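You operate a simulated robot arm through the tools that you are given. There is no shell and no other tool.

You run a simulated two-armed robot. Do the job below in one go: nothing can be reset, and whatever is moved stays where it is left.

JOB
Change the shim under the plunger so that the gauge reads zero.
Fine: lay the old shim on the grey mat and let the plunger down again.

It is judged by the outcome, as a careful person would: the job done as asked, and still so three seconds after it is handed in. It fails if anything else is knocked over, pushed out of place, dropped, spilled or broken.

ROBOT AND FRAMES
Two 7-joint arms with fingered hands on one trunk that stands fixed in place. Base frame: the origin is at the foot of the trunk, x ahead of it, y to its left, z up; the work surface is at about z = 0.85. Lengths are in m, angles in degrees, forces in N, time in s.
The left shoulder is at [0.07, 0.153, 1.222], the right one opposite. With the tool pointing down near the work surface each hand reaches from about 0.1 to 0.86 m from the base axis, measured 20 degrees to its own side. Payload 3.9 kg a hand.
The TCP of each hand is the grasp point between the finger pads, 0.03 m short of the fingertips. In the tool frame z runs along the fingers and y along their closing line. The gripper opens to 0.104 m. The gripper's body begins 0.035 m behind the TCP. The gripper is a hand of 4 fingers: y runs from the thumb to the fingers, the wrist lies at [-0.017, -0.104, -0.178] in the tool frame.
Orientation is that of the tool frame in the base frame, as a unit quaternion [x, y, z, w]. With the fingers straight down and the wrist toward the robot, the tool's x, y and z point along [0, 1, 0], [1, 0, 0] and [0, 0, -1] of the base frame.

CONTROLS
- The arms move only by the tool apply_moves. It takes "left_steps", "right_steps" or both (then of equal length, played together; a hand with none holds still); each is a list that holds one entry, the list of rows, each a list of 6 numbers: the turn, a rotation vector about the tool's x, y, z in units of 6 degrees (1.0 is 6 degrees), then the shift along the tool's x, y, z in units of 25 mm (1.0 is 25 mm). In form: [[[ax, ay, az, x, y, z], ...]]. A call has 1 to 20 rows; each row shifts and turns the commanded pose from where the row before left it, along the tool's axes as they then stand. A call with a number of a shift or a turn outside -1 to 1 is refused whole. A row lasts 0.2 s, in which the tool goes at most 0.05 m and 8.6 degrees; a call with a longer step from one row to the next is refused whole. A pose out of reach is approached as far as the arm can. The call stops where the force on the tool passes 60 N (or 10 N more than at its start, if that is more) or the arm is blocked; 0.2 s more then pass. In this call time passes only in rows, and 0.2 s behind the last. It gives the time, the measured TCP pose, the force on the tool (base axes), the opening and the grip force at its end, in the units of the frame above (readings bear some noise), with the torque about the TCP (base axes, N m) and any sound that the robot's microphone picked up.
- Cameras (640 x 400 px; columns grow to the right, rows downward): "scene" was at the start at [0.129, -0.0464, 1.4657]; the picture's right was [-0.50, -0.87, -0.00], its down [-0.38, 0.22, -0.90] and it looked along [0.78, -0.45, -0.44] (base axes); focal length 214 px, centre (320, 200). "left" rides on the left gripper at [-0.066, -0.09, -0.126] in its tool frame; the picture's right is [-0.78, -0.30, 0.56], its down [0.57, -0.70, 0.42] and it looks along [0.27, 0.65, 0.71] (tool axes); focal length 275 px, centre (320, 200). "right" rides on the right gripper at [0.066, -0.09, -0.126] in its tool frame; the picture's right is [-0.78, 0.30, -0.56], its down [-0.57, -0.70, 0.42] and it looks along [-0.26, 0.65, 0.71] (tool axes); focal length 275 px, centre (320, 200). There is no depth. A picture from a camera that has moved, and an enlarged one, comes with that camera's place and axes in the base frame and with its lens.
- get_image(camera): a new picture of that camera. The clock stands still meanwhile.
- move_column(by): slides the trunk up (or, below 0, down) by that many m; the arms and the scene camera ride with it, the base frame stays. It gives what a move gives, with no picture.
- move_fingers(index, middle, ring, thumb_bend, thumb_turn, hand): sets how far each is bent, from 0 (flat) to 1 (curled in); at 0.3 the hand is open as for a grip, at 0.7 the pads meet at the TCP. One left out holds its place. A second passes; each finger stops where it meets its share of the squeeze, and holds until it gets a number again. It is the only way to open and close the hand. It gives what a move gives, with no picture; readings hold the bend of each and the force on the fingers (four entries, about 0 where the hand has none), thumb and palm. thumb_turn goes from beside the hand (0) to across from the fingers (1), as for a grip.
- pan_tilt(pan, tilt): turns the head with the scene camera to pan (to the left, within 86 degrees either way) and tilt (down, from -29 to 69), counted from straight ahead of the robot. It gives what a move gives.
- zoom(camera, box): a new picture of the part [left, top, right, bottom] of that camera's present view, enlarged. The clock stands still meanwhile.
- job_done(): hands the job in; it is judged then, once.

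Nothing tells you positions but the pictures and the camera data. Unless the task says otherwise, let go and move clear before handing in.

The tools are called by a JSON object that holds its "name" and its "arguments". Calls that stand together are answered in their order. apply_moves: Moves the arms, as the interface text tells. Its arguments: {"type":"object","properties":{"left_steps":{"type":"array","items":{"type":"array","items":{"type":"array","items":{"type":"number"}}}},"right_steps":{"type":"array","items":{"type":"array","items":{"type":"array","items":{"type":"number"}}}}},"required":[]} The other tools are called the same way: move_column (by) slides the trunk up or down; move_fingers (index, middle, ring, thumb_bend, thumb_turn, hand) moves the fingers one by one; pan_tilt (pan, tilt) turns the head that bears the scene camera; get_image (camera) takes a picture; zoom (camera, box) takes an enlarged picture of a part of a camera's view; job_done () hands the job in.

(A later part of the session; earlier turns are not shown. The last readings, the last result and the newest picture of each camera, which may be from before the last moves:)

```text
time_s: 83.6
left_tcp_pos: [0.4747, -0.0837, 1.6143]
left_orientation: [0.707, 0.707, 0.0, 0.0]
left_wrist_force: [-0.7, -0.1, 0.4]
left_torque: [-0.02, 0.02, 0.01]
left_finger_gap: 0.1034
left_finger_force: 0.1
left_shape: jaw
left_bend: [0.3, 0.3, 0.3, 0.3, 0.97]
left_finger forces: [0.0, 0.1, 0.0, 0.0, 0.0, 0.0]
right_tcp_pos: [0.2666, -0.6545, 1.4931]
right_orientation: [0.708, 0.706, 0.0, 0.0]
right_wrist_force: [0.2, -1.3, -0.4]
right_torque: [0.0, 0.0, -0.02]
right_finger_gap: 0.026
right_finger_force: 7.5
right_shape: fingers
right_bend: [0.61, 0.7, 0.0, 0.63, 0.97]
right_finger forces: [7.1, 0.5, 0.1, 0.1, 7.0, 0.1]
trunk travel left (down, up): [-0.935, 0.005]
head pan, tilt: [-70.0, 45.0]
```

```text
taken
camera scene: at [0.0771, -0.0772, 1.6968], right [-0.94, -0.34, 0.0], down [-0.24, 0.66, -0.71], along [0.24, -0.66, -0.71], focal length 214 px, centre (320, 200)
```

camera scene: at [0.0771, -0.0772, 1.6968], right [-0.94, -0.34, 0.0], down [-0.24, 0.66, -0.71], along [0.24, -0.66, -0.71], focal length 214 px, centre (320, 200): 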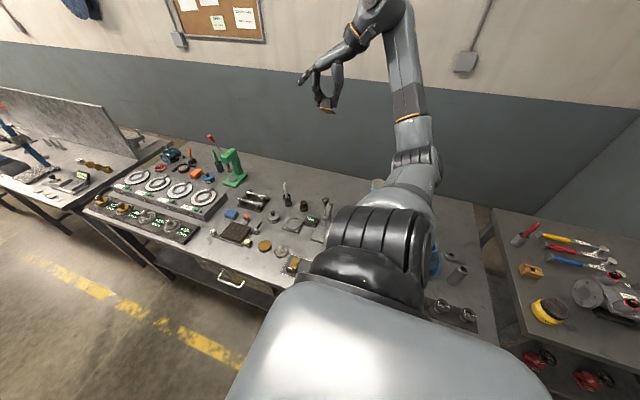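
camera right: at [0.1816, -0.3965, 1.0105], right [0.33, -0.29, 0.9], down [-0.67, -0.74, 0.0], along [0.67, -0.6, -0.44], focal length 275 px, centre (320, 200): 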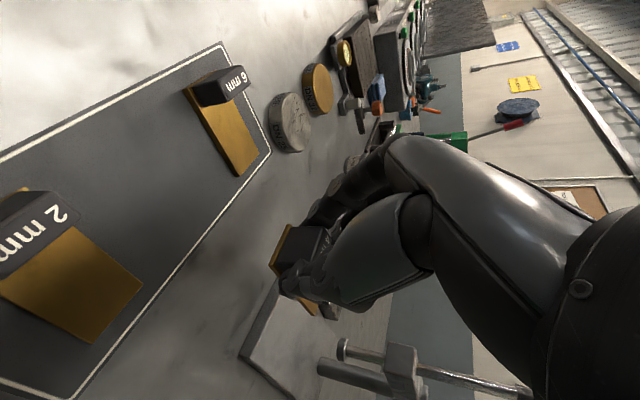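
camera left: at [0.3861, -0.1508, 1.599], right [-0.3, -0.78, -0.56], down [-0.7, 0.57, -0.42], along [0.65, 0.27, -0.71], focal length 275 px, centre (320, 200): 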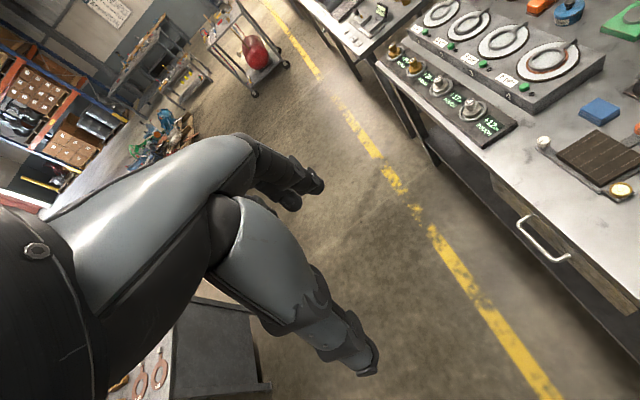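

{"name": "apply_moves", "arguments": {"right_steps": [[[0, 0, 0, 0, 0, 0.8], [0, 0, 0, 0, 0, 0.8], [0, 0, 0, 0, 0, 0.8], [0, 0, 0, 0, 0, 0.8], [0, 0, 0, 0, 0, 0.8], [0, 0, 0, 0, 0, 0.8], [0, 0, 0, 0, 0, 0.8], [0, 0, 0, 0, 0, 0.8], [0, 0, 0, 0, 0, 0.8], [0, 0, 0, 0, 0, 0.8]]]}}

{"name": "apply_moves", "arguments": {"right_steps": [[[0, -1, 0, 0.5, 0, 0], [0, -1, 0, 0.5, 0, 0], [0, -1, 0, 0.5, 0, 0], [0, -1, 0, 0.5, 0, -0.2], [0, -1, 0, 0.5, 0, -0.2], [0, 0, 0, 0.5, 0, -0.2], [0, 0, 0, 0.5, 0, -0.2], [0, 0, 0, 0.5, 0, -0.2]]]}}

{"name": "move_column", "arguments": {"by": -0.26}}

{"name": "get_image", "arguments": {"camera": "scene"}}

{"name": "get_image", "arguments": {"camera": "right"}}

```text
time_s: 85.8
left_tcp_pos: [0.4749, -0.085, 1.6146]
left_orientation: [0.707, 0.707, 0.0, 0.0]
left_wrist_force: [0.1, 0.0, -0.3]
left_torque: [0.03, 0.01, 0.0]
left_finger_gap: 0.1037
left_finger_force: 0.0
left_shape: jaw
left_bend: [0.3, 0.3, 0.3, 0.3, 0.97]
left_finger forces: [0.1, 0.0, 0.0, 0.0, 0.0, 0.0]
right_tcp_pos: [0.267, -0.6537, 1.2919]
right_orientation: [0.708, 0.706, 0.0, -0.001]
right_wrist_force: [0.2, -0.1, -0.9]
right_torque: [0.01, -0.01, -0.02]
right_finger_gap: 0.0261
right_finger_force: 7.1
right_shape: fingers
right_bend: [0.61, 0.7, 0.0, 0.63, 0.97]
right_finger forces: [7.0, 0.5, 0.1, 0.0, 7.1, 0.0]
trunk travel left (down, up): [-0.935, 0.005]
head pan, tilt: [-70.0, 45.0]
```

```text
time_s: 87.6
left_tcp_pos: [0.4747, -0.0837, 1.6145]
left_orientation: [0.707, 0.707, 0.0, 0.0]
left_wrist_force: [0.5, 0.1, 0.4]
left_torque: [0.0, 0.0, -0.02]
left_finger_gap: 0.1038
left_finger_force: 0.0
left_shape: jaw
left_bend: [0.3, 0.3, 0.3, 0.3, 0.97]
left_finger forces: [0.0, 0.0, 0.1, 0.0, 0.1, 0.1]
right_tcp_pos: [0.2677, -0.5491, 1.2836]
right_orientation: [0.683, 0.682, -0.184, 0.183]
right_wrist_force: [-0.3, 1.0, -1.2]
right_torque: [0.02, -0.03, 0.0]
right_finger_gap: 0.0259
right_finger_force: 7.4
right_shape: fingers
right_bend: [0.61, 0.7, 0.0, 0.63, 0.97]
right_finger forces: [7.0, 0.6, 0.1, 0.0, 7.0, 0.0]
trunk travel left (down, up): [-0.935, 0.005]
head pan, tilt: [-70.0, 45.0]
```

```text
time_s: 90.3
left_tcp_pos: [0.475, -0.0851, 1.354]
left_orientation: [0.707, 0.707, 0.0, 0.0]
left_wrist_force: [-0.3, -0.3, -0.1]
left_torque: [0.05, -0.01, 0.0]
left_finger_gap: 0.104
left_finger_force: 0.0
left_shape: jaw
left_bend: [0.3, 0.3, 0.3, 0.3, 0.97]
left_finger forces: [0.0, 0.0, 0.1, 0.0, 0.0, 0.0]
right_tcp_pos: [0.268, -0.5495, 1.022]
right_orientation: [0.684, 0.683, -0.183, 0.183]
right_wrist_force: [-0.5, 0.0, -1.1]
right_torque: [0.02, 0.02, -0.02]
right_finger_gap: 0.0261
right_finger_force: 7.3
right_shape: fingers
right_bend: [0.61, 0.7, 0.0, 0.63, 0.97]
right_finger forces: [7.1, 0.7, 0.0, 0.1, 7.1, 0.1]
trunk travel left (down, up): [-0.675, 0.265]
head pan, tilt: [-70.0, 45.0]
```

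```text
taken
camera scene: at [0.077, -0.0771, 1.4368], right [-0.94, -0.34, 0.0], down [-0.24, 0.66, -0.71], along [0.24, -0.66, -0.71], focal length 214 px, centre (320, 200)
```

scene: 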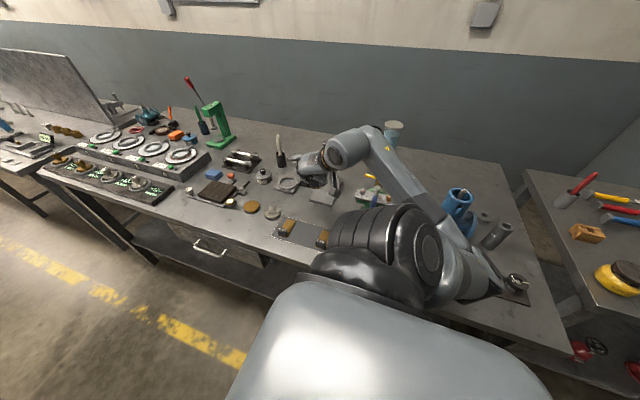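

```text
taken
camera right: at [0.1769, -0.4305, 1.0995], right [0.3, -0.39, 0.87], down [-0.7, -0.71, -0.08], along [0.65, -0.59, -0.49], focal length 275 px, centre (320, 200)
```

right: 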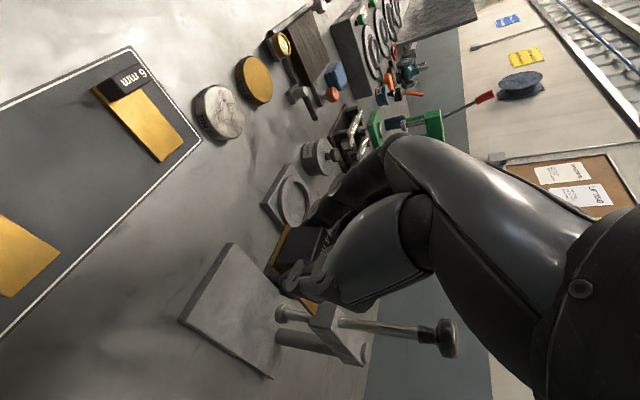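

Trunk is back at the starting height and the elbow is out. I'll lower the shim over the bare bench strip (y≈−0.52…−0.59).

{"name": "apply_moves", "arguments": {"right_steps": [[[0, 0, 0, 0.542, 0, 0.572], [0, 0, 0, 0.542, 0, 0.572], [0, 0, 0, 0.542, 0, 0.572], [0, 0, 0, 0.542, 0, 0.572], [0, 0, 0, 0.542, 0, 0.572], [0, 0, 0, 0.542, 0, 0.572]]]}}

{"name": "get_image", "arguments": {"camera": "scene"}}

{"name": "zoom", "arguments": {"camera": "right", "box": [160, 180, 360, 390]}}

```text
time_s: 91.7
left_tcp_pos: [0.4751, -0.0839, 1.3541]
left_orientation: [0.707, 0.707, 0.001, 0.0]
left_wrist_force: [-0.3, -0.2, -0.1]
left_torque: [-0.01, -0.02, -0.01]
left_finger_gap: 0.1039
left_finger_force: 0.0
left_shape: jaw
left_bend: [0.3, 0.3, 0.3, 0.3, 0.97]
left_finger forces: [0.0, 0.1, 0.1, 0.0, 0.0, 0.1]
right_tcp_pos: [0.2669, -0.5222, 0.9079]
right_orientation: [0.684, 0.683, -0.184, 0.182]
right_wrist_force: [0.4, 0.2, -1.3]
right_torque: [0.01, -0.02, -0.04]
right_finger_gap: 0.0261
right_finger_force: 7.5
right_shape: fingers
right_bend: [0.61, 0.7, 0.0, 0.63, 0.97]
right_finger forces: [7.1, 0.6, 0.0, 0.1, 7.1, 0.0]
trunk travel left (down, up): [-0.675, 0.265]
head pan, tilt: [-70.0, 45.0]
```

```text
taken
camera scene: at [0.0774, -0.0767, 1.4368], right [-0.94, -0.34, 0.0], down [-0.24, 0.66, -0.71], along [0.24, -0.66, -0.71], focal length 214 px, centre (320, 200)
```

scene: 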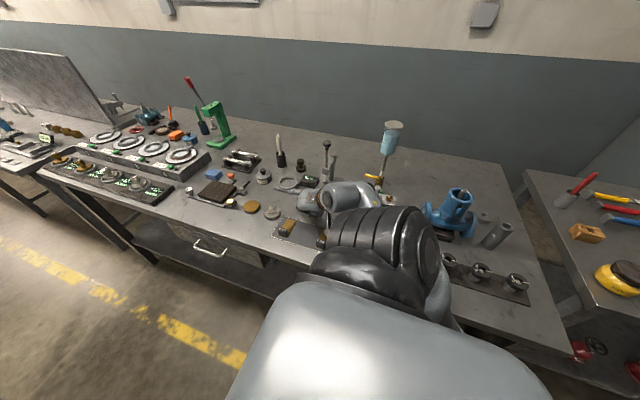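

```text
1.90 times, centred on (260, 285) of right
camera zoom: at [0.1769, -0.4022, 0.9843], right [0.3, -0.39, 0.87], down [-0.7, -0.71, -0.08], along [0.65, -0.59, -0.49], focal length 524 px, centre (434, 38)
```

zoom: 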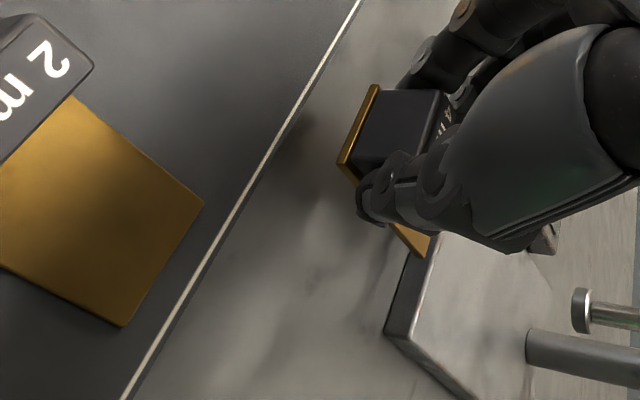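

{"name": "apply_moves", "arguments": {"right_steps": [[[0, 0, 0, 0.1, 0, 0.173], [0, 0, 0, 0.1, 0, 0.173]]]}}

{"name": "apply_moves", "arguments": {"right_steps": [[[0, 0, 0, 0.06, 0, 0.104]]]}}

{"name": "zoom", "arguments": {"camera": "right", "box": [160, 180, 360, 390]}}

```text
time_s: 92.3
left_tcp_pos: [0.4746, -0.0844, 1.3532]
left_orientation: [0.707, 0.707, -0.001, 0.0]
left_wrist_force: [-0.3, -0.2, -0.6]
left_torque: [-0.04, -0.02, 0.02]
left_finger_gap: 0.1038
left_finger_force: 0.1
left_shape: jaw
left_bend: [0.3, 0.3, 0.3, 0.3, 0.97]
left_finger forces: [0.0, 0.1, 0.0, 0.1, 0.0, 0.1]
right_tcp_pos: [0.2682, -0.5215, 0.8976]
right_orientation: [0.684, 0.682, -0.183, 0.183]
right_wrist_force: [0.1, -0.1, -0.6]
right_torque: [0.02, -0.01, 0.09]
right_finger_gap: 0.0256
right_finger_force: 7.2
right_shape: fingers
right_bend: [0.61, 0.7, 0.0, 0.63, 0.97]
right_finger forces: [7.0, 0.6, 0.0, 0.0, 7.1, 0.0]
trunk travel left (down, up): [-0.675, 0.265]
head pan, tilt: [-70.0, 45.0]
```

```text
time_s: 92.7
left_tcp_pos: [0.4764, -0.0851, 1.3547]
left_orientation: [0.707, 0.707, 0.0, 0.001]
left_wrist_force: [-0.9, 0.3, -0.2]
left_torque: [0.01, 0.0, 0.01]
left_finger_gap: 0.1038
left_finger_force: 0.0
left_shape: jaw
left_bend: [0.3, 0.3, 0.3, 0.3, 0.97]
left_finger forces: [0.0, 0.1, 0.0, 0.0, 0.0, 0.1]
right_tcp_pos: [0.2673, -0.5216, 0.8944]
right_orientation: [0.684, 0.682, -0.184, 0.182]
right_wrist_force: [-0.2, -1.2, -1.4]
right_torque: [0.06, -0.01, 0.02]
right_finger_gap: 0.0261
right_finger_force: 7.7
right_shape: fingers
right_bend: [0.61, 0.7, 0.0, 0.63, 0.97]
right_finger forces: [7.1, 0.6, 0.0, 0.0, 7.0, 0.1]
trunk travel left (down, up): [-0.675, 0.265]
head pan, tilt: [-70.0, 45.0]
```

```text
1.90 times, centred on (260, 285) of right
camera zoom: at [0.1772, -0.4023, 0.9715], right [0.3, -0.39, 0.87], down [-0.7, -0.71, -0.08], along [0.65, -0.59, -0.49], focal length 524 px, centre (434, 38)
```

zoom: 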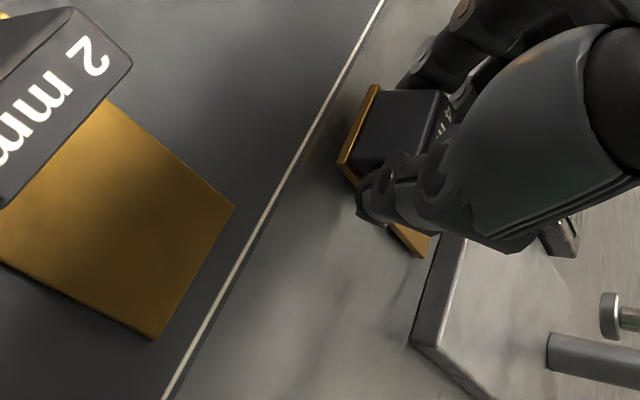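

{"name": "apply_moves", "arguments": {"right_steps": [[[0, 0, 0, 0.04, 0, 0.07]]]}}

{"name": "apply_moves", "arguments": {"right_steps": [[[0, 0, 0, 0.03, 0, 0.052]]]}}

```text
time_s: 93.1
left_tcp_pos: [0.475, -0.0846, 1.3543]
left_orientation: [0.707, 0.708, 0.001, 0.0]
left_wrist_force: [0.5, 0.0, -0.5]
left_torque: [0.0, -0.01, -0.01]
left_finger_gap: 0.1038
left_finger_force: 0.0
left_shape: jaw
left_bend: [0.3, 0.3, 0.3, 0.3, 0.97]
left_finger forces: [0.0, 0.0, 0.0, 0.1, 0.0, 0.0]
right_tcp_pos: [0.2678, -0.5229, 0.8919]
right_orientation: [0.683, 0.683, -0.184, 0.182]
right_wrist_force: [0.1, 0.4, 0.1]
right_torque: [0.02, 0.02, 0.02]
right_finger_gap: 0.0263
right_finger_force: 7.3
right_shape: fingers
right_bend: [0.61, 0.7, 0.0, 0.63, 0.97]
right_finger forces: [7.1, 0.4, 0.0, 0.0, 7.2, 0.0]
trunk travel left (down, up): [-0.675, 0.265]
head pan, tilt: [-70.0, 45.0]
```

```text
time_s: 93.5
left_tcp_pos: [0.4749, -0.0843, 1.355]
left_orientation: [0.707, 0.707, 0.0, 0.0]
left_wrist_force: [0.4, -1.3, 0.1]
left_torque: [0.0, 0.0, -0.05]
left_finger_gap: 0.1038
left_finger_force: 0.0
left_shape: jaw
left_bend: [0.3, 0.3, 0.3, 0.3, 0.97]
left_finger forces: [0.0, 0.0, 0.0, 0.0, 0.0, 0.0]
right_tcp_pos: [0.2671, -0.5214, 0.8894]
right_orientation: [0.685, 0.681, -0.183, 0.182]
right_wrist_force: [-0.2, 0.1, -1.3]
right_torque: [-0.01, -0.01, 0.0]
right_finger_gap: 0.0261
right_finger_force: 7.0
right_shape: fingers
right_bend: [0.61, 0.7, 0.0, 0.63, 0.97]
right_finger forces: [7.1, 0.2, 0.1, 0.0, 7.2, 0.0]
trunk travel left (down, up): [-0.675, 0.265]
head pan, tilt: [-70.0, 45.0]
```

{"name": "apply_moves", "arguments": {"right_steps": [[[0, 0, 0, 0.03, 0, 0.052]]]}}

{"name": "zoom", "arguments": {"camera": "right", "box": [220, 180, 340, 330]}}

{"name": "apply_moves", "arguments": {"right_steps": [[[0, 0, 0, 0.03, 0, 0.052]]]}}

```text
time_s: 93.9
left_tcp_pos: [0.4751, -0.084, 1.3551]
left_orientation: [0.707, 0.708, -0.001, -0.001]
left_wrist_force: [0.5, -0.1, -0.5]
left_torque: [0.02, 0.01, -0.01]
left_finger_gap: 0.1039
left_finger_force: 0.0
left_shape: jaw
left_bend: [0.3, 0.3, 0.3, 0.3, 0.97]
left_finger forces: [0.0, 0.0, 0.1, 0.0, 0.0, 0.0]
right_tcp_pos: [0.268, -0.5219, 0.8891]
right_orientation: [0.683, 0.683, -0.184, 0.183]
right_wrist_force: [0.6, -0.1, 0.2]
right_torque: [-0.01, -0.02, -0.03]
right_finger_gap: 0.0262
right_finger_force: 6.8
right_shape: fingers
right_bend: [0.61, 0.7, 0.0, 0.63, 0.97]
right_finger forces: [7.2, 0.1, 0.0, 0.0, 7.2, 0.0]
trunk travel left (down, up): [-0.675, 0.265]
head pan, tilt: [-70.0, 45.0]
```

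```text
2.67 times, centred on (280, 255) of right
camera zoom: at [0.1769, -0.4025, 0.9665], right [0.3, -0.39, 0.87], down [-0.7, -0.71, -0.08], along [0.65, -0.59, -0.49], focal length 734 px, centre (427, 53)
```

zoom: 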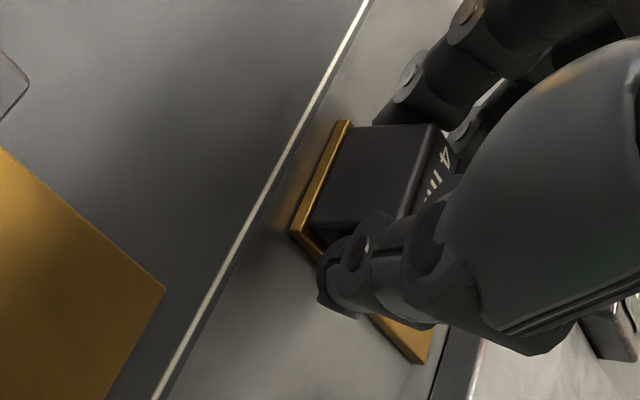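

```text
time_s: 94.3
left_tcp_pos: [0.4739, -0.084, 1.3552]
left_orientation: [0.707, 0.707, -0.001, 0.001]
left_wrist_force: [-0.7, 0.4, -0.1]
left_torque: [0.02, 0.0, 0.0]
left_finger_gap: 0.1036
left_finger_force: 0.0
left_shape: jaw
left_bend: [0.3, 0.3, 0.3, 0.3, 0.97]
left_finger forces: [0.1, 0.0, 0.0, 0.0, 0.0, 0.1]
right_tcp_pos: [0.2668, -0.5209, 0.8875]
right_orientation: [0.683, 0.683, -0.184, 0.183]
right_wrist_force: [-0.1, -1.5, 3.9]
right_torque: [-0.03, -0.05, -0.09]
right_finger_gap: 0.0257
right_finger_force: 8.2
right_shape: fingers
right_bend: [0.61, 0.7, 0.0, 0.63, 0.97]
right_finger forces: [7.8, 0.2, 0.0, 0.1, 8.0, 0.0]
trunk travel left (down, up): [-0.675, 0.265]
head pan, tilt: [-70.0, 45.0]
```

Contact with the bench (3.9 N up). Release here.

{"name": "move_fingers", "arguments": {"hand": "right", "index": 0.45, "middle": 0.45, "thumb_bend": 0.45}}

{"name": "zoom", "arguments": {"camera": "right", "box": [200, 150, 380, 390]}}

```text
time_s: 95.3
left_tcp_pos: [0.4747, -0.0835, 1.3542]
left_orientation: [0.707, 0.707, 0.0, 0.0]
left_wrist_force: [0.0, -0.1, 0.1]
left_torque: [0.01, -0.01, 0.02]
left_finger_gap: 0.1038
left_finger_force: 0.0
left_shape: jaw
left_bend: [0.3, 0.3, 0.3, 0.3, 0.97]
left_finger forces: [0.0, 0.0, 0.1, 0.0, 0.1, 0.0]
right_tcp_pos: [0.2674, -0.5217, 0.8881]
right_orientation: [0.683, 0.683, -0.184, 0.183]
right_wrist_force: [0.4, -0.2, 0.1]
right_torque: [0.02, 0.0, -0.04]
right_finger_gap: 0.0663
right_finger_force: 0.0
right_shape: fingers
right_bend: [0.45, 0.45, 0.0, 0.45, 0.97]
right_finger forces: [0.0, 0.0, 0.0, 0.0, 0.1, 0.0]
trunk travel left (down, up): [-0.675, 0.265]
head pan, tilt: [-70.0, 45.0]
```

```text
1.67 times, centred on (290, 270) of right
camera zoom: at [0.1771, -0.4023, 0.9649], right [0.3, -0.39, 0.87], down [-0.7, -0.71, -0.08], along [0.65, -0.59, -0.49], focal length 459 px, centre (370, 83)
```

zoom: 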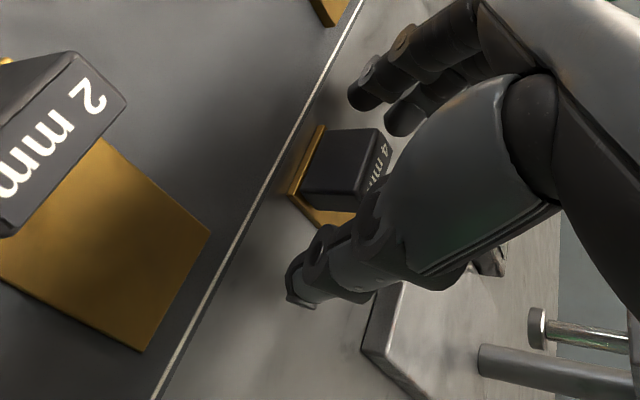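

Released. I'll lift off, turn the hand upright, and regrip the handle with fingers vertical.

{"name": "apply_moves", "arguments": {"right_steps": [[[0, 0, 0, -0.4, 0, -0.693], [0, 0, 0, -0.4, 0, -0.693], [0, 0, 0, -0.4, 0, -0.693], [0, 1, 0, 0, 0, 0], [0, 1, 0, 0, 0, 0], [0, 1, 0, 0, 0, 0], [0, 1, 0, 0, 0, 0], [0, 1, 0, 0, 0, 0], [0, 0, 0, -0.41, 0, 0]]]}}

{"name": "get_image", "arguments": {"camera": "right"}}

{"name": "get_image", "arguments": {"camera": "scene"}}

```text
time_s: 97.3
left_tcp_pos: [0.475, -0.0842, 1.354]
left_orientation: [0.707, 0.707, 0.0, -0.001]
left_wrist_force: [-0.2, 0.6, 0.4]
left_torque: [0.02, -0.02, -0.01]
left_finger_gap: 0.1036
left_finger_force: 0.0
left_shape: jaw
left_bend: [0.3, 0.3, 0.3, 0.3, 0.97]
left_finger forces: [0.1, 0.0, 0.0, 0.0, 0.0, 0.1]
right_tcp_pos: [0.2674, -0.5329, 0.9486]
right_orientation: [0.707, 0.707, 0.001, 0.0]
right_wrist_force: [-0.8, -0.2, -0.6]
right_torque: [-0.01, 0.03, 0.0]
right_finger_gap: 0.0661
right_finger_force: 0.0
right_shape: fingers
right_bend: [0.45, 0.45, 0.0, 0.45, 0.97]
right_finger forces: [0.0, 0.0, 0.0, 0.0, 0.0, 0.1]
trunk travel left (down, up): [-0.675, 0.265]
head pan, tilt: [-70.0, 45.0]
```

```text
taken
camera right: at [0.1766, -0.4669, 1.0743], right [0.29, -0.78, 0.56], down [-0.7, -0.57, -0.42], along [0.65, -0.27, -0.71], focal length 275 px, centre (320, 200)
```

right: 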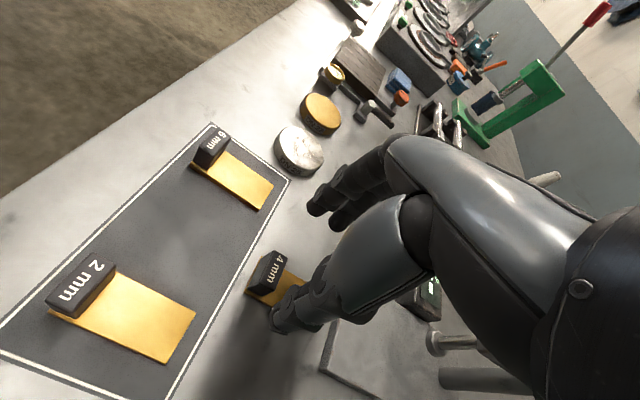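

```text
taken
camera scene: at [0.0769, -0.0772, 1.4367], right [-0.94, -0.34, 0.0], down [-0.24, 0.66, -0.71], along [0.24, -0.66, -0.71], focal length 214 px, centre (320, 200)
```

scene: 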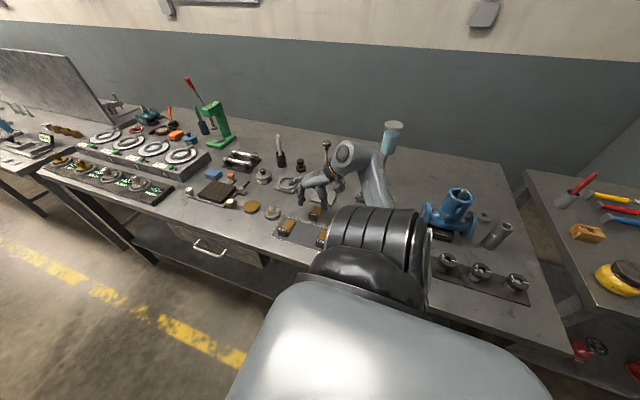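

{"name": "zoom", "arguments": {"camera": "right", "box": [220, 220, 340, 350]}}

{"name": "zoom", "arguments": {"camera": "scene", "box": [260, 170, 360, 250]}}

```text
3.08 times, centred on (280, 285) of right
camera zoom: at [0.1766, -0.4669, 1.0743], right [0.29, -0.78, 0.56], down [-0.7, -0.57, -0.42], along [0.65, -0.27, -0.71], focal length 847 px, centre (443, -62)
```

zoom: 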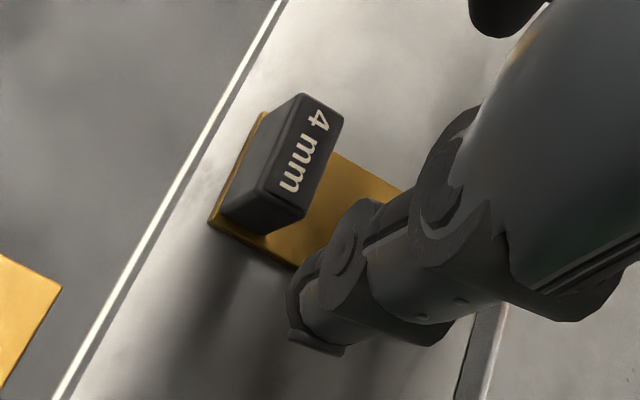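

```text
5.00 times, centred on (310, 210) of scene
camera zoom: at [0.0769, -0.0772, 1.4367], right [-0.94, -0.34, 0.0], down [-0.24, 0.66, -0.71], along [0.24, -0.66, -0.71], focal length 1072 px, centre (370, 150)
```

zoom: 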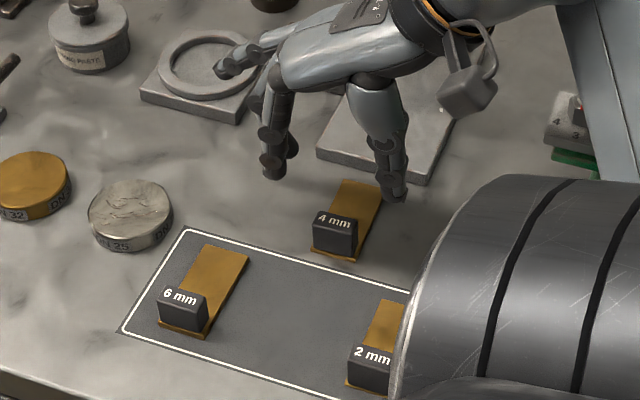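

Handle centre is at about (0.267, −0.5275). Descend and grip with fingers vertical.

{"name": "apply_moves", "arguments": {"right_steps": [[[0, 0, 0, 0.05, 0, 0.5], [0, 0, 0, 0, 0, 0.5], [0, 0, 0, 0, 0, 0.5], [0, 0, 0, 0, 0, 0.5], [0, 0, 0, 0, 0, 0.42]]]}}

{"name": "move_fingers", "arguments": {"hand": "right", "index": 0.7, "middle": 0.7, "thumb_bend": 0.7}}

{"name": "zoom", "arguments": {"camera": "right", "box": [220, 150, 400, 350]}}

{"name": "zoom", "arguments": {"camera": "scene", "box": [260, 170, 360, 250]}}

```text
time_s: 98.5
left_tcp_pos: [0.4693, -0.0741, 1.3592]
left_orientation: [0.707, 0.707, -0.002, 0.003]
left_wrist_force: [0.5, -1.2, -0.2]
left_torque: [-0.01, -0.02, 0.0]
left_finger_gap: 0.1038
left_finger_force: 0.1
left_shape: jaw
left_bend: [0.3, 0.3, 0.3, 0.3, 0.97]
left_finger forces: [0.0, 0.0, 0.0, 0.0, 0.0, 0.0]
right_tcp_pos: [0.2665, -0.5314, 0.9063]
right_orientation: [0.707, 0.707, -0.011, 0.018]
right_wrist_force: [0.0, -1.2, -0.3]
right_torque: [0.02, 0.03, -0.02]
right_finger_gap: 0.0663
right_finger_force: 0.1
right_shape: fingers
right_bend: [0.45, 0.45, 0.0, 0.45, 0.97]
right_finger forces: [0.0, 0.0, 0.0, 0.1, 0.0, 0.1]
trunk travel left (down, up): [-0.675, 0.265]
head pan, tilt: [-70.0, 45.0]
```

```text
time_s: 99.5
left_tcp_pos: [0.47, -0.0728, 1.357]
left_orientation: [0.707, 0.708, -0.002, 0.005]
left_wrist_force: [0.0, 0.1, -0.9]
left_torque: [0.01, 0.03, -0.04]
left_finger_gap: 0.1036
left_finger_force: 0.1
left_shape: jaw
left_bend: [0.3, 0.3, 0.3, 0.3, 0.97]
left_finger forces: [0.1, 0.1, 0.0, 0.0, 0.0, 0.0]
right_tcp_pos: [0.2667, -0.5289, 0.9066]
right_orientation: [0.707, 0.707, -0.011, 0.018]
right_wrist_force: [0.4, -2.1, 4.7]
right_torque: [-0.04, 0.07, 0.0]
right_finger_gap: 0.026
right_finger_force: 8.8
right_shape: fingers
right_bend: [0.61, 0.7, 0.0, 0.63, 0.98]
right_finger forces: [8.2, 0.0, 0.0, 0.1, 9.0, 0.0]
trunk travel left (down, up): [-0.675, 0.265]
head pan, tilt: [-70.0, 45.0]
```

```text
2.00 times, centred on (310, 250) of right
camera zoom: at [0.1733, -0.4586, 1.0283], right [0.29, -0.75, 0.59], down [-0.7, -0.59, -0.41], along [0.66, -0.29, -0.69], focal length 551 px, centre (340, 100)
```

zoom: 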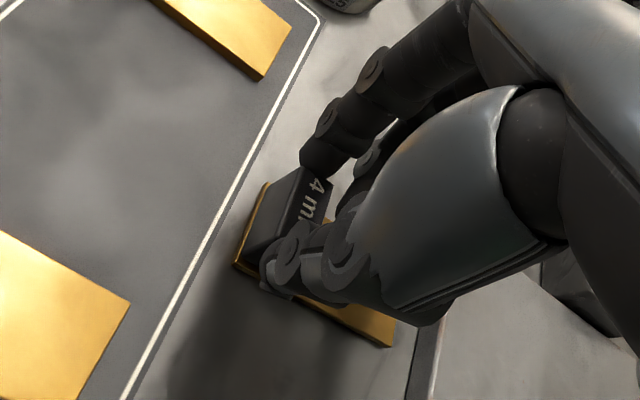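

```text
5.00 times, centred on (310, 210) of scene
camera zoom: at [0.0718, -0.0636, 1.438], right [-0.94, -0.34, 0.0], down [-0.24, 0.66, -0.71], along [0.24, -0.67, -0.7], focal length 1072 px, centre (370, 150)
```

zoom: 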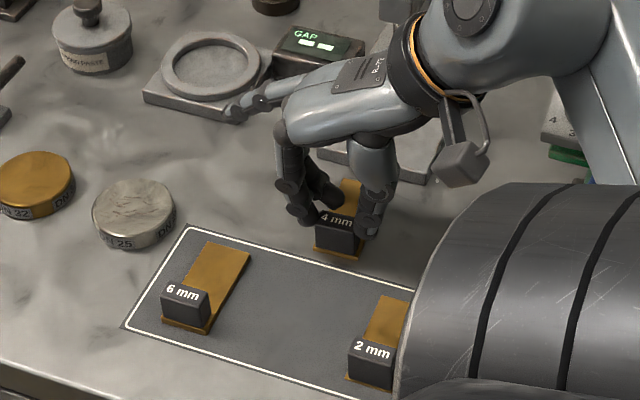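

The left hand and camera shifted by about 1 cm, meaning the right elbow is pressing on something (bench edge) and the hand didn't reach full depth. I'll release the handle and raise the hand to relieve it.

{"name": "move_fingers", "arguments": {"hand": "right", "index": 0.45, "middle": 0.45, "thumb_bend": 0.45}}

{"name": "apply_moves", "arguments": {"right_steps": [[[0, 0, 0, 0, 0, -0.4], [0, 0, 0, 0, 0, -0.6], [0, 0, 0, 0, 0, -0.8], [0, 0, 0, 0, 0, -0.8], [0, 0, 0, 0, 0, -0.8]]]}}

{"name": "get_image", "arguments": {"camera": "scene"}}

```text
time_s: 100.5
left_tcp_pos: [0.4708, -0.0714, 1.3575]
left_orientation: [0.707, 0.707, -0.003, 0.005]
left_wrist_force: [-0.2, 0.9, -0.6]
left_torque: [0.01, 0.01, -0.03]
left_finger_gap: 0.1038
left_finger_force: 0.1
left_shape: jaw
left_bend: [0.3, 0.3, 0.3, 0.3, 0.97]
left_finger forces: [0.0, 0.0, 0.0, 0.0, 0.0, 0.0]
right_tcp_pos: [0.266, -0.5276, 0.905]
right_orientation: [0.706, 0.708, -0.011, 0.016]
right_wrist_force: [-0.3, -0.8, -0.7]
right_torque: [-0.02, 0.02, 0.0]
right_finger_gap: 0.0661
right_finger_force: 0.1
right_shape: fingers
right_bend: [0.45, 0.45, 0.0, 0.45, 0.97]
right_finger forces: [0.1, 0.0, 0.0, 0.0, 0.1, 0.0]
trunk travel left (down, up): [-0.675, 0.265]
head pan, tilt: [-70.0, 45.0]
```

```text
time_s: 101.7
left_tcp_pos: [0.4749, -0.087, 1.3538]
left_orientation: [0.707, 0.707, 0.0, -0.001]
left_wrist_force: [-0.2, -0.7, 0.6]
left_torque: [-0.01, -0.01, -0.02]
left_finger_gap: 0.1034
left_finger_force: 0.0
left_shape: jaw
left_bend: [0.3, 0.3, 0.3, 0.3, 0.97]
left_finger forces: [0.0, 0.0, 0.0, 0.0, 0.1, 0.1]
right_tcp_pos: [0.2677, -0.5323, 0.9713]
right_orientation: [0.708, 0.706, 0.001, -0.001]
right_wrist_force: [0.4, 0.4, -1.6]
right_torque: [0.01, -0.02, -0.01]
right_finger_gap: 0.0661
right_finger_force: 0.1
right_shape: fingers
right_bend: [0.45, 0.45, 0.0, 0.45, 0.97]
right_finger forces: [0.0, 0.0, 0.0, 0.0, 0.0, 0.0]
trunk travel left (down, up): [-0.675, 0.265]
head pan, tilt: [-70.0, 45.0]
```

```text
taken
camera scene: at [0.077, -0.0801, 1.4365], right [-0.94, -0.34, 0.0], down [-0.24, 0.67, -0.71], along [0.24, -0.66, -0.71], focal length 214 px, centre (320, 200)
```

scene: 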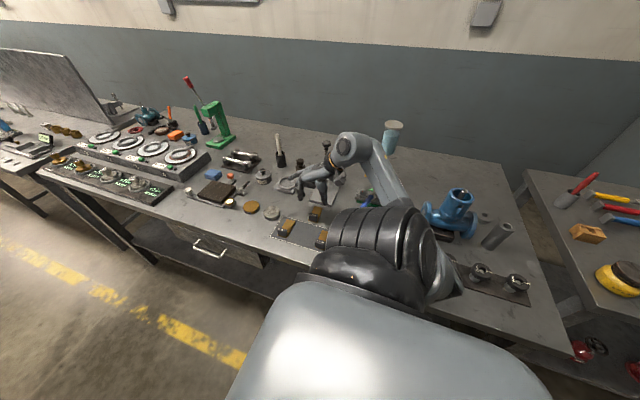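

The body is back to normal and nothing was disturbed. The elbow stays out when the hand is near shoulder level, so I'll raise the hand and lower the trunk 0.12 m instead.

{"name": "apply_moves", "arguments": {"right_steps": [[[0, 0, 0, 0, 0, -0.9], [0, 0, 0, 0, 0, -0.9], [0, 0, 0, 0, 0, -0.9], [0, 0, 0, 0, 0, -0.9], [0, 0, 0, 0, 0, -0.9], [0, 0, 0, 0, 0, -0.9], [0, 0, 0, 0, 0, -0.9]]]}}

{"name": "move_column", "arguments": {"by": -0.12}}

{"name": "get_image", "arguments": {"camera": "scene"}}

```text
time_s: 103.3
left_tcp_pos: [0.4742, -0.0836, 1.3539]
left_orientation: [0.707, 0.707, 0.0, 0.001]
left_wrist_force: [-0.1, 0.1, 0.1]
left_torque: [0.02, 0.0, -0.01]
left_finger_gap: 0.1037
left_finger_force: 0.0
left_shape: jaw
left_bend: [0.3, 0.3, 0.3, 0.3, 0.97]
left_finger forces: [0.0, 0.0, 0.0, 0.1, 0.0, 0.0]
right_tcp_pos: [0.2674, -0.5314, 1.1306]
right_orientation: [0.708, 0.706, 0.0, -0.001]
right_wrist_force: [-0.2, -0.8, 0.3]
right_torque: [-0.01, -0.01, 0.01]
right_finger_gap: 0.066
right_finger_force: 0.0
right_shape: fingers
right_bend: [0.45, 0.45, 0.0, 0.45, 0.97]
right_finger forces: [0.0, 0.1, 0.0, 0.1, 0.0, 0.0]
trunk travel left (down, up): [-0.675, 0.265]
head pan, tilt: [-70.0, 45.0]
```

```text
time_s: 104.8
left_tcp_pos: [0.4763, -0.0852, 1.2349]
left_orientation: [0.707, 0.707, 0.0, 0.0]
left_wrist_force: [-0.1, -0.4, -0.1]
left_torque: [0.0, 0.01, -0.01]
left_finger_gap: 0.1036
left_finger_force: 0.1
left_shape: jaw
left_bend: [0.3, 0.3, 0.3, 0.3, 0.97]
left_finger forces: [0.1, 0.1, 0.1, 0.0, 0.0, 0.0]
right_tcp_pos: [0.2675, -0.531, 1.0107]
right_orientation: [0.708, 0.706, -0.001, 0.001]
right_wrist_force: [0.5, 0.4, -0.3]
right_torque: [0.03, 0.01, -0.01]
right_finger_gap: 0.0664
right_finger_force: 0.0
right_shape: fingers
right_bend: [0.45, 0.45, 0.0, 0.45, 0.97]
right_finger forces: [0.0, 0.0, 0.0, 0.1, 0.1, 0.0]
trunk travel left (down, up): [-0.555, 0.385]
head pan, tilt: [-70.0, 45.0]
```

```text
taken
camera scene: at [0.0769, -0.0773, 1.3168], right [-0.94, -0.34, 0.0], down [-0.24, 0.66, -0.71], along [0.24, -0.66, -0.71], focal length 214 px, centre (320, 200)
```

scene: 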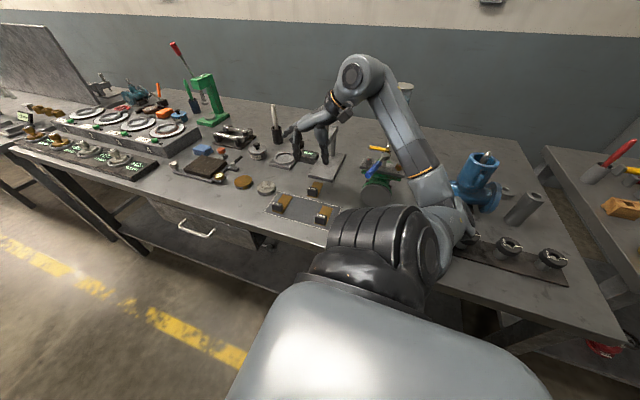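

The elbow gets too close to the bench for the right arm to work near the mat. Better: let the left hand (coming from the left) move shims between the mat and the strip in front of the stand, and keep the right hand for the stand. First I'll raise the trunk back and park the right hand high and out.

{"name": "move_column", "arguments": {"by": 0.12}}

{"name": "apply_moves", "arguments": {"right_steps": [[[0, 0, 0, 0, 0, -0.9], [0, 0, 0, 0, 0, -0.9], [0, 0, 0, 0, 0, -0.9], [0, 0, 0, 0, 0, -0.9], [0, 0, 0, -0.4, 0, -0.9], [0, 0, 0, -0.6, 0, -0.9], [0, 0, 0, -0.8, 0, -0.9], [0, 0, 0, -0.8, 0, -0.9], [0, 0, 0, -0.8, 0, 0], [0, 0, 0, -0.8, 0, 0], [0, 0, 0, -0.8, 0, 0]]]}}

{"name": "get_image", "arguments": {"camera": "scene"}}

{"name": "get_image", "arguments": {"camera": "right"}}

```text
time_s: 106.3
left_tcp_pos: [0.4756, -0.085, 1.3549]
left_orientation: [0.707, 0.707, 0.0, 0.0]
left_wrist_force: [0.5, 0.5, -0.3]
left_torque: [0.04, 0.0, 0.01]
left_finger_gap: 0.1037
left_finger_force: 0.1
left_shape: jaw
left_bend: [0.3, 0.3, 0.3, 0.3, 0.97]
left_finger forces: [0.0, 0.1, 0.0, 0.0, 0.0, 0.1]
right_tcp_pos: [0.2679, -0.5308, 1.1303]
right_orientation: [0.708, 0.706, 0.0, 0.001]
right_wrist_force: [-0.5, -0.2, 0.7]
right_torque: [0.0, 0.02, 0.0]
right_finger_gap: 0.0662
right_finger_force: 0.0
right_shape: fingers
right_bend: [0.45, 0.45, 0.0, 0.45, 0.97]
right_finger forces: [0.0, 0.0, 0.0, 0.1, 0.0, 0.1]
trunk travel left (down, up): [-0.675, 0.265]
head pan, tilt: [-70.0, 45.0]
```

```text
time_s: 108.7
left_tcp_pos: [0.476, -0.0848, 1.3546]
left_orientation: [0.706, 0.708, -0.001, 0.0]
left_wrist_force: [0.5, 0.8, -0.6]
left_torque: [0.0, 0.02, -0.01]
left_finger_gap: 0.1038
left_finger_force: 0.0
left_shape: jaw
left_bend: [0.3, 0.3, 0.3, 0.3, 0.97]
left_finger forces: [0.0, 0.0, 0.1, 0.0, 0.1, 0.0]
right_tcp_pos: [0.2673, -0.6569, 1.3108]
right_orientation: [0.708, 0.706, 0.0, 0.0]
right_wrist_force: [0.1, 0.1, -0.8]
right_torque: [0.0, 0.0, 0.02]
right_finger_gap: 0.0661
right_finger_force: 0.0
right_shape: fingers
right_bend: [0.45, 0.45, 0.0, 0.45, 0.97]
right_finger forces: [0.0, 0.0, 0.1, 0.1, 0.0, 0.1]
trunk travel left (down, up): [-0.675, 0.265]
head pan, tilt: [-70.0, 45.0]
```

```text
taken
camera scene: at [0.0773, -0.078, 1.4367], right [-0.94, -0.34, 0.0], down [-0.24, 0.66, -0.71], along [0.24, -0.66, -0.71], focal length 214 px, centre (320, 200)
```

scene: 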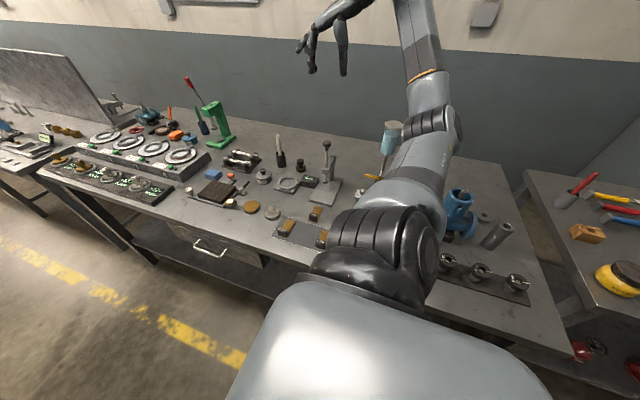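

```text
taken
camera right: at [0.1774, -0.5912, 1.4367], right [0.3, -0.78, 0.56], down [-0.7, -0.57, -0.42], along [0.65, -0.27, -0.71], focal length 275 px, centre (320, 200)
```

right: 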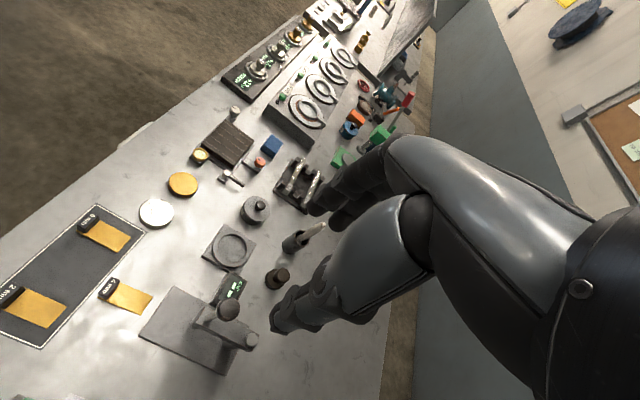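

Everything is in place. Now the left hand: turn it 90° so its wrist is toward +y (hand pointing to the robot's right).

{"name": "apply_moves", "arguments": {"left_steps": [[[0, 0, 1, 0, 0, 0], [0, 0, 1, 0, 0, 0], [0, 0, 1, 0, 0, 0], [0, 0, 1, 0, 0, 0], [0, 0, 1, 0, 0, 0], [0, 0, 1, 0, 0, 0], [0, 0, 1, 0, 0, 0], [0, 0, 1, 0, 0, 0], [0, 0, 1, 0, 0, 0], [0, 0, 1, 0, 0, 0], [0, 0, 1, 0, 0, 0], [0, 0, 1, 0, 0, 0], [0, 0, 1, 0, 0, 0], [0, 0, 1, 0, 0, 0], [0, 0, 1, 0, 0, 0]]]}}

{"name": "pan_tilt", "arguments": {"pan": -45, "tilt": 40}}

{"name": "get_image", "arguments": {"camera": "scene"}}

{"name": "get_image", "arguments": {"camera": "left"}}

```text
time_s: 111.9
left_tcp_pos: [0.4483, -0.0736, 1.3155]
left_orientation: [0.972, 0.234, -0.001, -0.001]
left_wrist_force: [0.1, -0.4, 0.3]
left_torque: [-0.03, 0.04, -0.01]
left_finger_gap: 0.1036
left_finger_force: 0.0
left_shape: jaw
left_bend: [0.3, 0.3, 0.3, 0.3, 0.97]
left_finger forces: [0.1, 0.1, 0.1, 0.1, 0.1, 0.0]
left hand out of reach, approached as far as the arm can: row 10, 11, 12, 13, 14, 15
right_tcp_pos: [0.2675, -0.6574, 1.3107]
right_orientation: [0.708, 0.706, 0.0, 0.0]
right_wrist_force: [0.3, 0.0, -0.5]
right_torque: [-0.01, 0.0, -0.04]
right_finger_gap: 0.0664
right_finger_force: 0.0
right_shape: fingers
right_bend: [0.45, 0.45, 0.0, 0.45, 0.97]
right_finger forces: [0.0, 0.1, 0.0, 0.0, 0.0, 0.0]
trunk travel left (down, up): [-0.675, 0.265]
head pan, tilt: [-70.0, 45.0]
```

```text
time_s: 112.8
left_tcp_pos: [0.4491, -0.0715, 1.3161]
left_orientation: [0.972, 0.233, 0.001, 0.0]
left_wrist_force: [0.4, 1.1, -0.2]
left_torque: [0.01, -0.01, 0.0]
left_finger_gap: 0.1037
left_finger_force: 0.0
left_shape: jaw
left_bend: [0.3, 0.3, 0.3, 0.3, 0.97]
left_finger forces: [0.0, 0.0, 0.0, 0.0, 0.1, 0.0]
right_tcp_pos: [0.2676, -0.6566, 1.31]
right_orientation: [0.708, 0.706, 0.0, 0.0]
right_wrist_force: [0.2, 0.2, -0.1]
right_torque: [0.01, 0.04, 0.0]
right_finger_gap: 0.0661
right_finger_force: 0.0
right_shape: fingers
right_bend: [0.45, 0.45, 0.0, 0.45, 0.97]
right_finger forces: [0.1, 0.0, 0.0, 0.1, 0.0, 0.1]
trunk travel left (down, up): [-0.675, 0.265]
head pan, tilt: [-45.0, 40.0]
```

```text
taken
camera scene: at [0.1093, -0.0609, 1.444], right [-0.71, -0.71, 0.0], down [-0.45, 0.45, -0.77], along [0.54, -0.54, -0.64], focal length 214 px, centre (320, 200)
```

scene: 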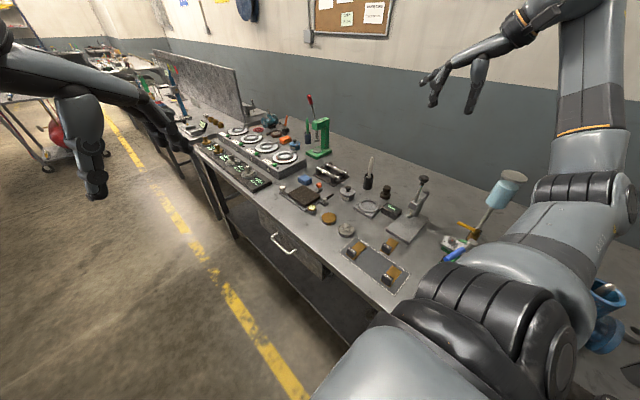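

```text
taken
camera left: at [0.3498, -0.022, 1.4401], right [-0.83, -0.09, -0.56], down [0.19, 0.88, -0.42], along [0.53, -0.46, -0.71], focal length 275 px, centre (320, 200)
```

left: 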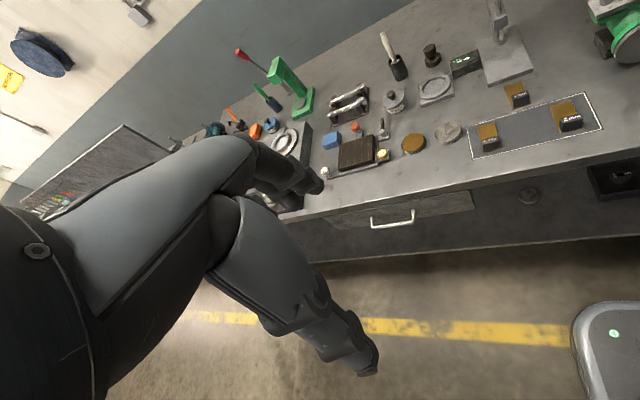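

The left hand turned 63° before its limit here; it should turn freely as it reaches farther to the right. I'll move it toward the mat, high, and check.

{"name": "apply_moves", "arguments": {"left_steps": [[[0, 0, 0, -0.3, 0.75, 0.3], [0, 0, 0, -0.3, 0.75, 0.3], [0, 0, 0, -0.3, 0.75, 0.3], [0, 0, 0, -0.3, 0.75, 0.3], [0, 0, 0, -0.3, 0.75, 0.3], [0, 0, 0, -0.3, 0.75, 0.3], [0, 0, 0, -0.3, 0.75, 0.3], [0, 0, 0, -0.3, 0.75, 0.3]]]}}

{"name": "get_image", "arguments": {"camera": "scene"}}

{"name": "get_image", "arguments": {"camera": "left"}}

```text
time_s: 114.6
left_tcp_pos: [0.4642, -0.2349, 1.2546]
left_orientation: [0.972, 0.234, 0.0, 0.0]
left_wrist_force: [-0.5, -0.6, 0.2]
left_torque: [0.02, -0.01, 0.0]
left_finger_gap: 0.1037
left_finger_force: 0.0
left_shape: jaw
left_bend: [0.3, 0.3, 0.3, 0.3, 0.97]
left_finger forces: [0.0, 0.0, 0.1, 0.0, 0.1, 0.0]
right_tcp_pos: [0.2671, -0.6581, 1.3089]
right_orientation: [0.708, 0.707, 0.001, -0.001]
right_wrist_force: [0.4, -0.7, -0.1]
right_torque: [0.0, -0.01, 0.01]
right_finger_gap: 0.0664
right_finger_force: 0.1
right_shape: fingers
right_bend: [0.45, 0.45, 0.0, 0.45, 0.97]
right_finger forces: [0.0, 0.0, 0.1, 0.0, 0.1, 0.0]
trunk travel left (down, up): [-0.675, 0.265]
head pan, tilt: [-45.0, 40.0]
```

```text
taken
camera scene: at [0.1094, -0.0627, 1.4439], right [-0.71, -0.71, 0.0], down [-0.45, 0.46, -0.77], along [0.54, -0.54, -0.64], focal length 214 px, centre (320, 200)
```

scene: 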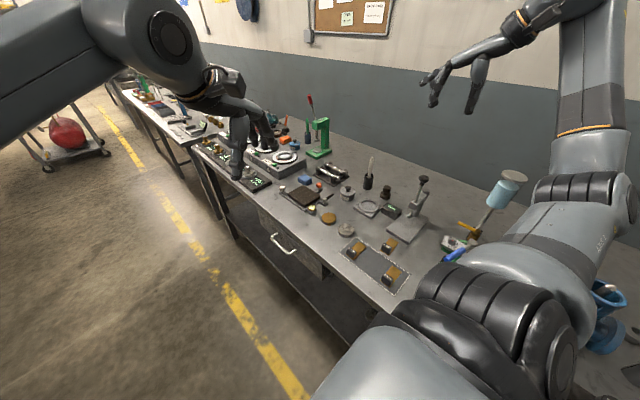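

```text
taken
camera left: at [0.3648, -0.1856, 1.3794], right [-0.83, -0.09, -0.56], down [0.19, 0.89, -0.42], along [0.53, -0.46, -0.71], focal length 275 px, centre (320, 200)
```

left: 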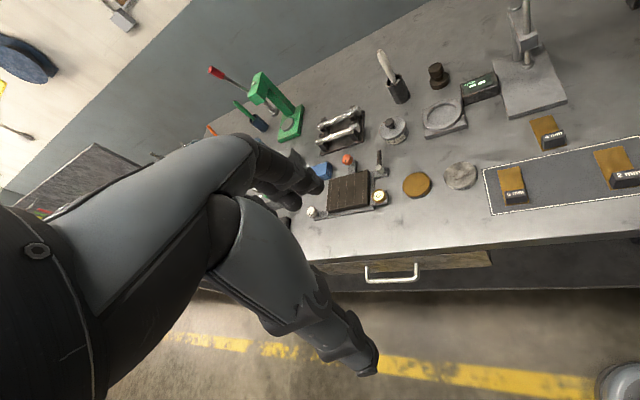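

{"name": "apply_moves", "arguments": {"left_steps": [[[0, 0, 1, -0.5, 0.5, 0], [0, 0, 1, -0.5, 0.5, 0], [0, 0, 1, -0.5, 0.5, 0], [0, 0, 1, -0.5, 0.5, 0], [0, 0, 0.5, -0.5, 0.5, 0]]]}}

{"name": "get_image", "arguments": {"camera": "scene"}}

```text
time_s: 115.8
left_tcp_pos: [0.4602, -0.2444, 1.2555]
left_orientation: [0.975, 0.221, 0.0, -0.001]
left_wrist_force: [-1.0, 0.1, 0.0]
left_torque: [0.02, -0.01, -0.01]
left_finger_gap: 0.1038
left_finger_force: 0.1
left_shape: jaw
left_bend: [0.3, 0.3, 0.3, 0.3, 0.97]
left_finger forces: [0.0, 0.0, 0.1, 0.0, 0.0, 0.0]
left hand out of reach, approached as far as the arm can: row 1, 2, 3, 4, 5
right_tcp_pos: [0.2679, -0.6565, 1.3082]
right_orientation: [0.707, 0.707, 0.0, 0.0]
right_wrist_force: [-0.1, 0.1, -0.1]
right_torque: [0.02, 0.0, 0.01]
right_finger_gap: 0.0664
right_finger_force: 0.0
right_shape: fingers
right_bend: [0.45, 0.45, 0.0, 0.45, 0.97]
right_finger forces: [0.0, 0.1, 0.0, 0.1, 0.0, 0.1]
trunk travel left (down, up): [-0.675, 0.265]
head pan, tilt: [-45.0, 40.0]
```

```text
taken
camera scene: at [0.1093, -0.0624, 1.4439], right [-0.71, -0.71, 0.0], down [-0.45, 0.46, -0.77], along [0.54, -0.54, -0.64], focal length 214 px, centre (320, 200)
```

scene: 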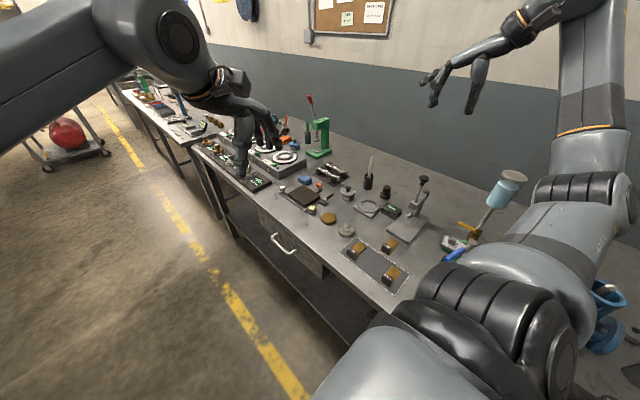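

{"name": "apply_moves", "arguments": {"left_steps": [[[0, 0, 0, -0.706, 0.26, 0.42], [0, 0, 0, -0.706, 0.26, 0.42], [0, 0, 0, -0.706, 0.26, 0.42], [0, 0, 0, -0.706, 0.26, 0.42], [0, 0, 0, -0.706, 0.26, 0.42], [0, 0, 0, -0.706, 0.26, 0.42], [0, 0, 0, -0.706, 0.26, 0.42], [0, 0, 0, -0.706, 0.26, 0.42], [0, 0, 0, -0.706, 0.26, 0.42], [0, 0, 0, -0.706, 0.26, 0.42]]]}}

{"name": "get_image", "arguments": {"camera": "scene"}}

{"name": "get_image", "arguments": {"camera": "left"}}

```text
time_s: 118.0
left_tcp_pos: [0.3271, -0.3751, 1.1511]
left_orientation: [0.978, 0.21, 0.0, 0.0]
left_wrist_force: [0.0, 0.7, 1.1]
left_torque: [0.0, -0.03, -0.01]
left_finger_gap: 0.1036
left_finger_force: 0.0
left_shape: jaw
left_bend: [0.3, 0.3, 0.3, 0.3, 0.97]
left_finger forces: [0.0, 0.0, 0.0, 0.0, 0.0, 0.0]
right_tcp_pos: [0.2669, -0.6581, 1.3107]
right_orientation: [0.708, 0.706, 0.001, 0.0]
right_wrist_force: [-0.1, -1.1, 1.2]
right_torque: [0.0, -0.01, -0.01]
right_finger_gap: 0.066
right_finger_force: 0.1
right_shape: fingers
right_bend: [0.45, 0.45, 0.0, 0.45, 0.97]
right_finger forces: [0.0, 0.0, 0.1, 0.0, 0.0, 0.0]
trunk travel left (down, up): [-0.675, 0.265]
head pan, tilt: [-45.0, 40.0]
```

```text
taken
camera scene: at [0.1087, -0.0625, 1.444], right [-0.71, -0.71, 0.0], down [-0.45, 0.46, -0.77], along [0.54, -0.54, -0.64], focal length 214 px, centre (320, 200)
```

scene: 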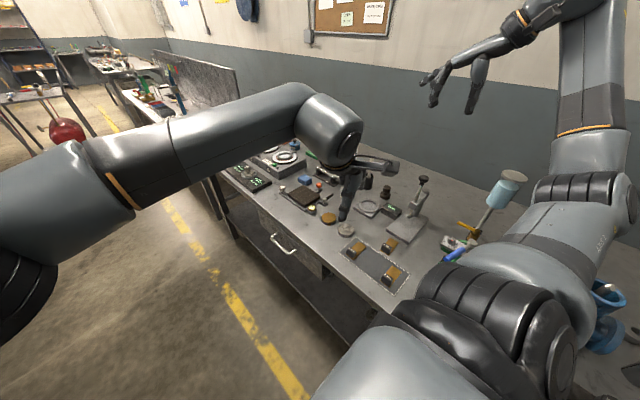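

```text
taken
camera left: at [0.2302, -0.3198, 1.2745], right [-0.83, -0.05, -0.56], down [0.24, 0.87, -0.42], along [0.51, -0.48, -0.71], focal length 275 px, centre (320, 200)
```

left: 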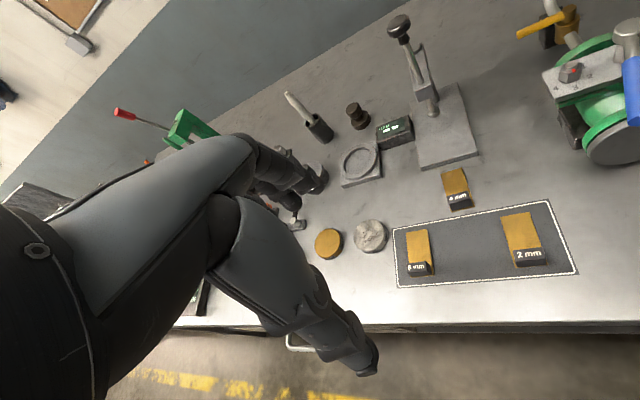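

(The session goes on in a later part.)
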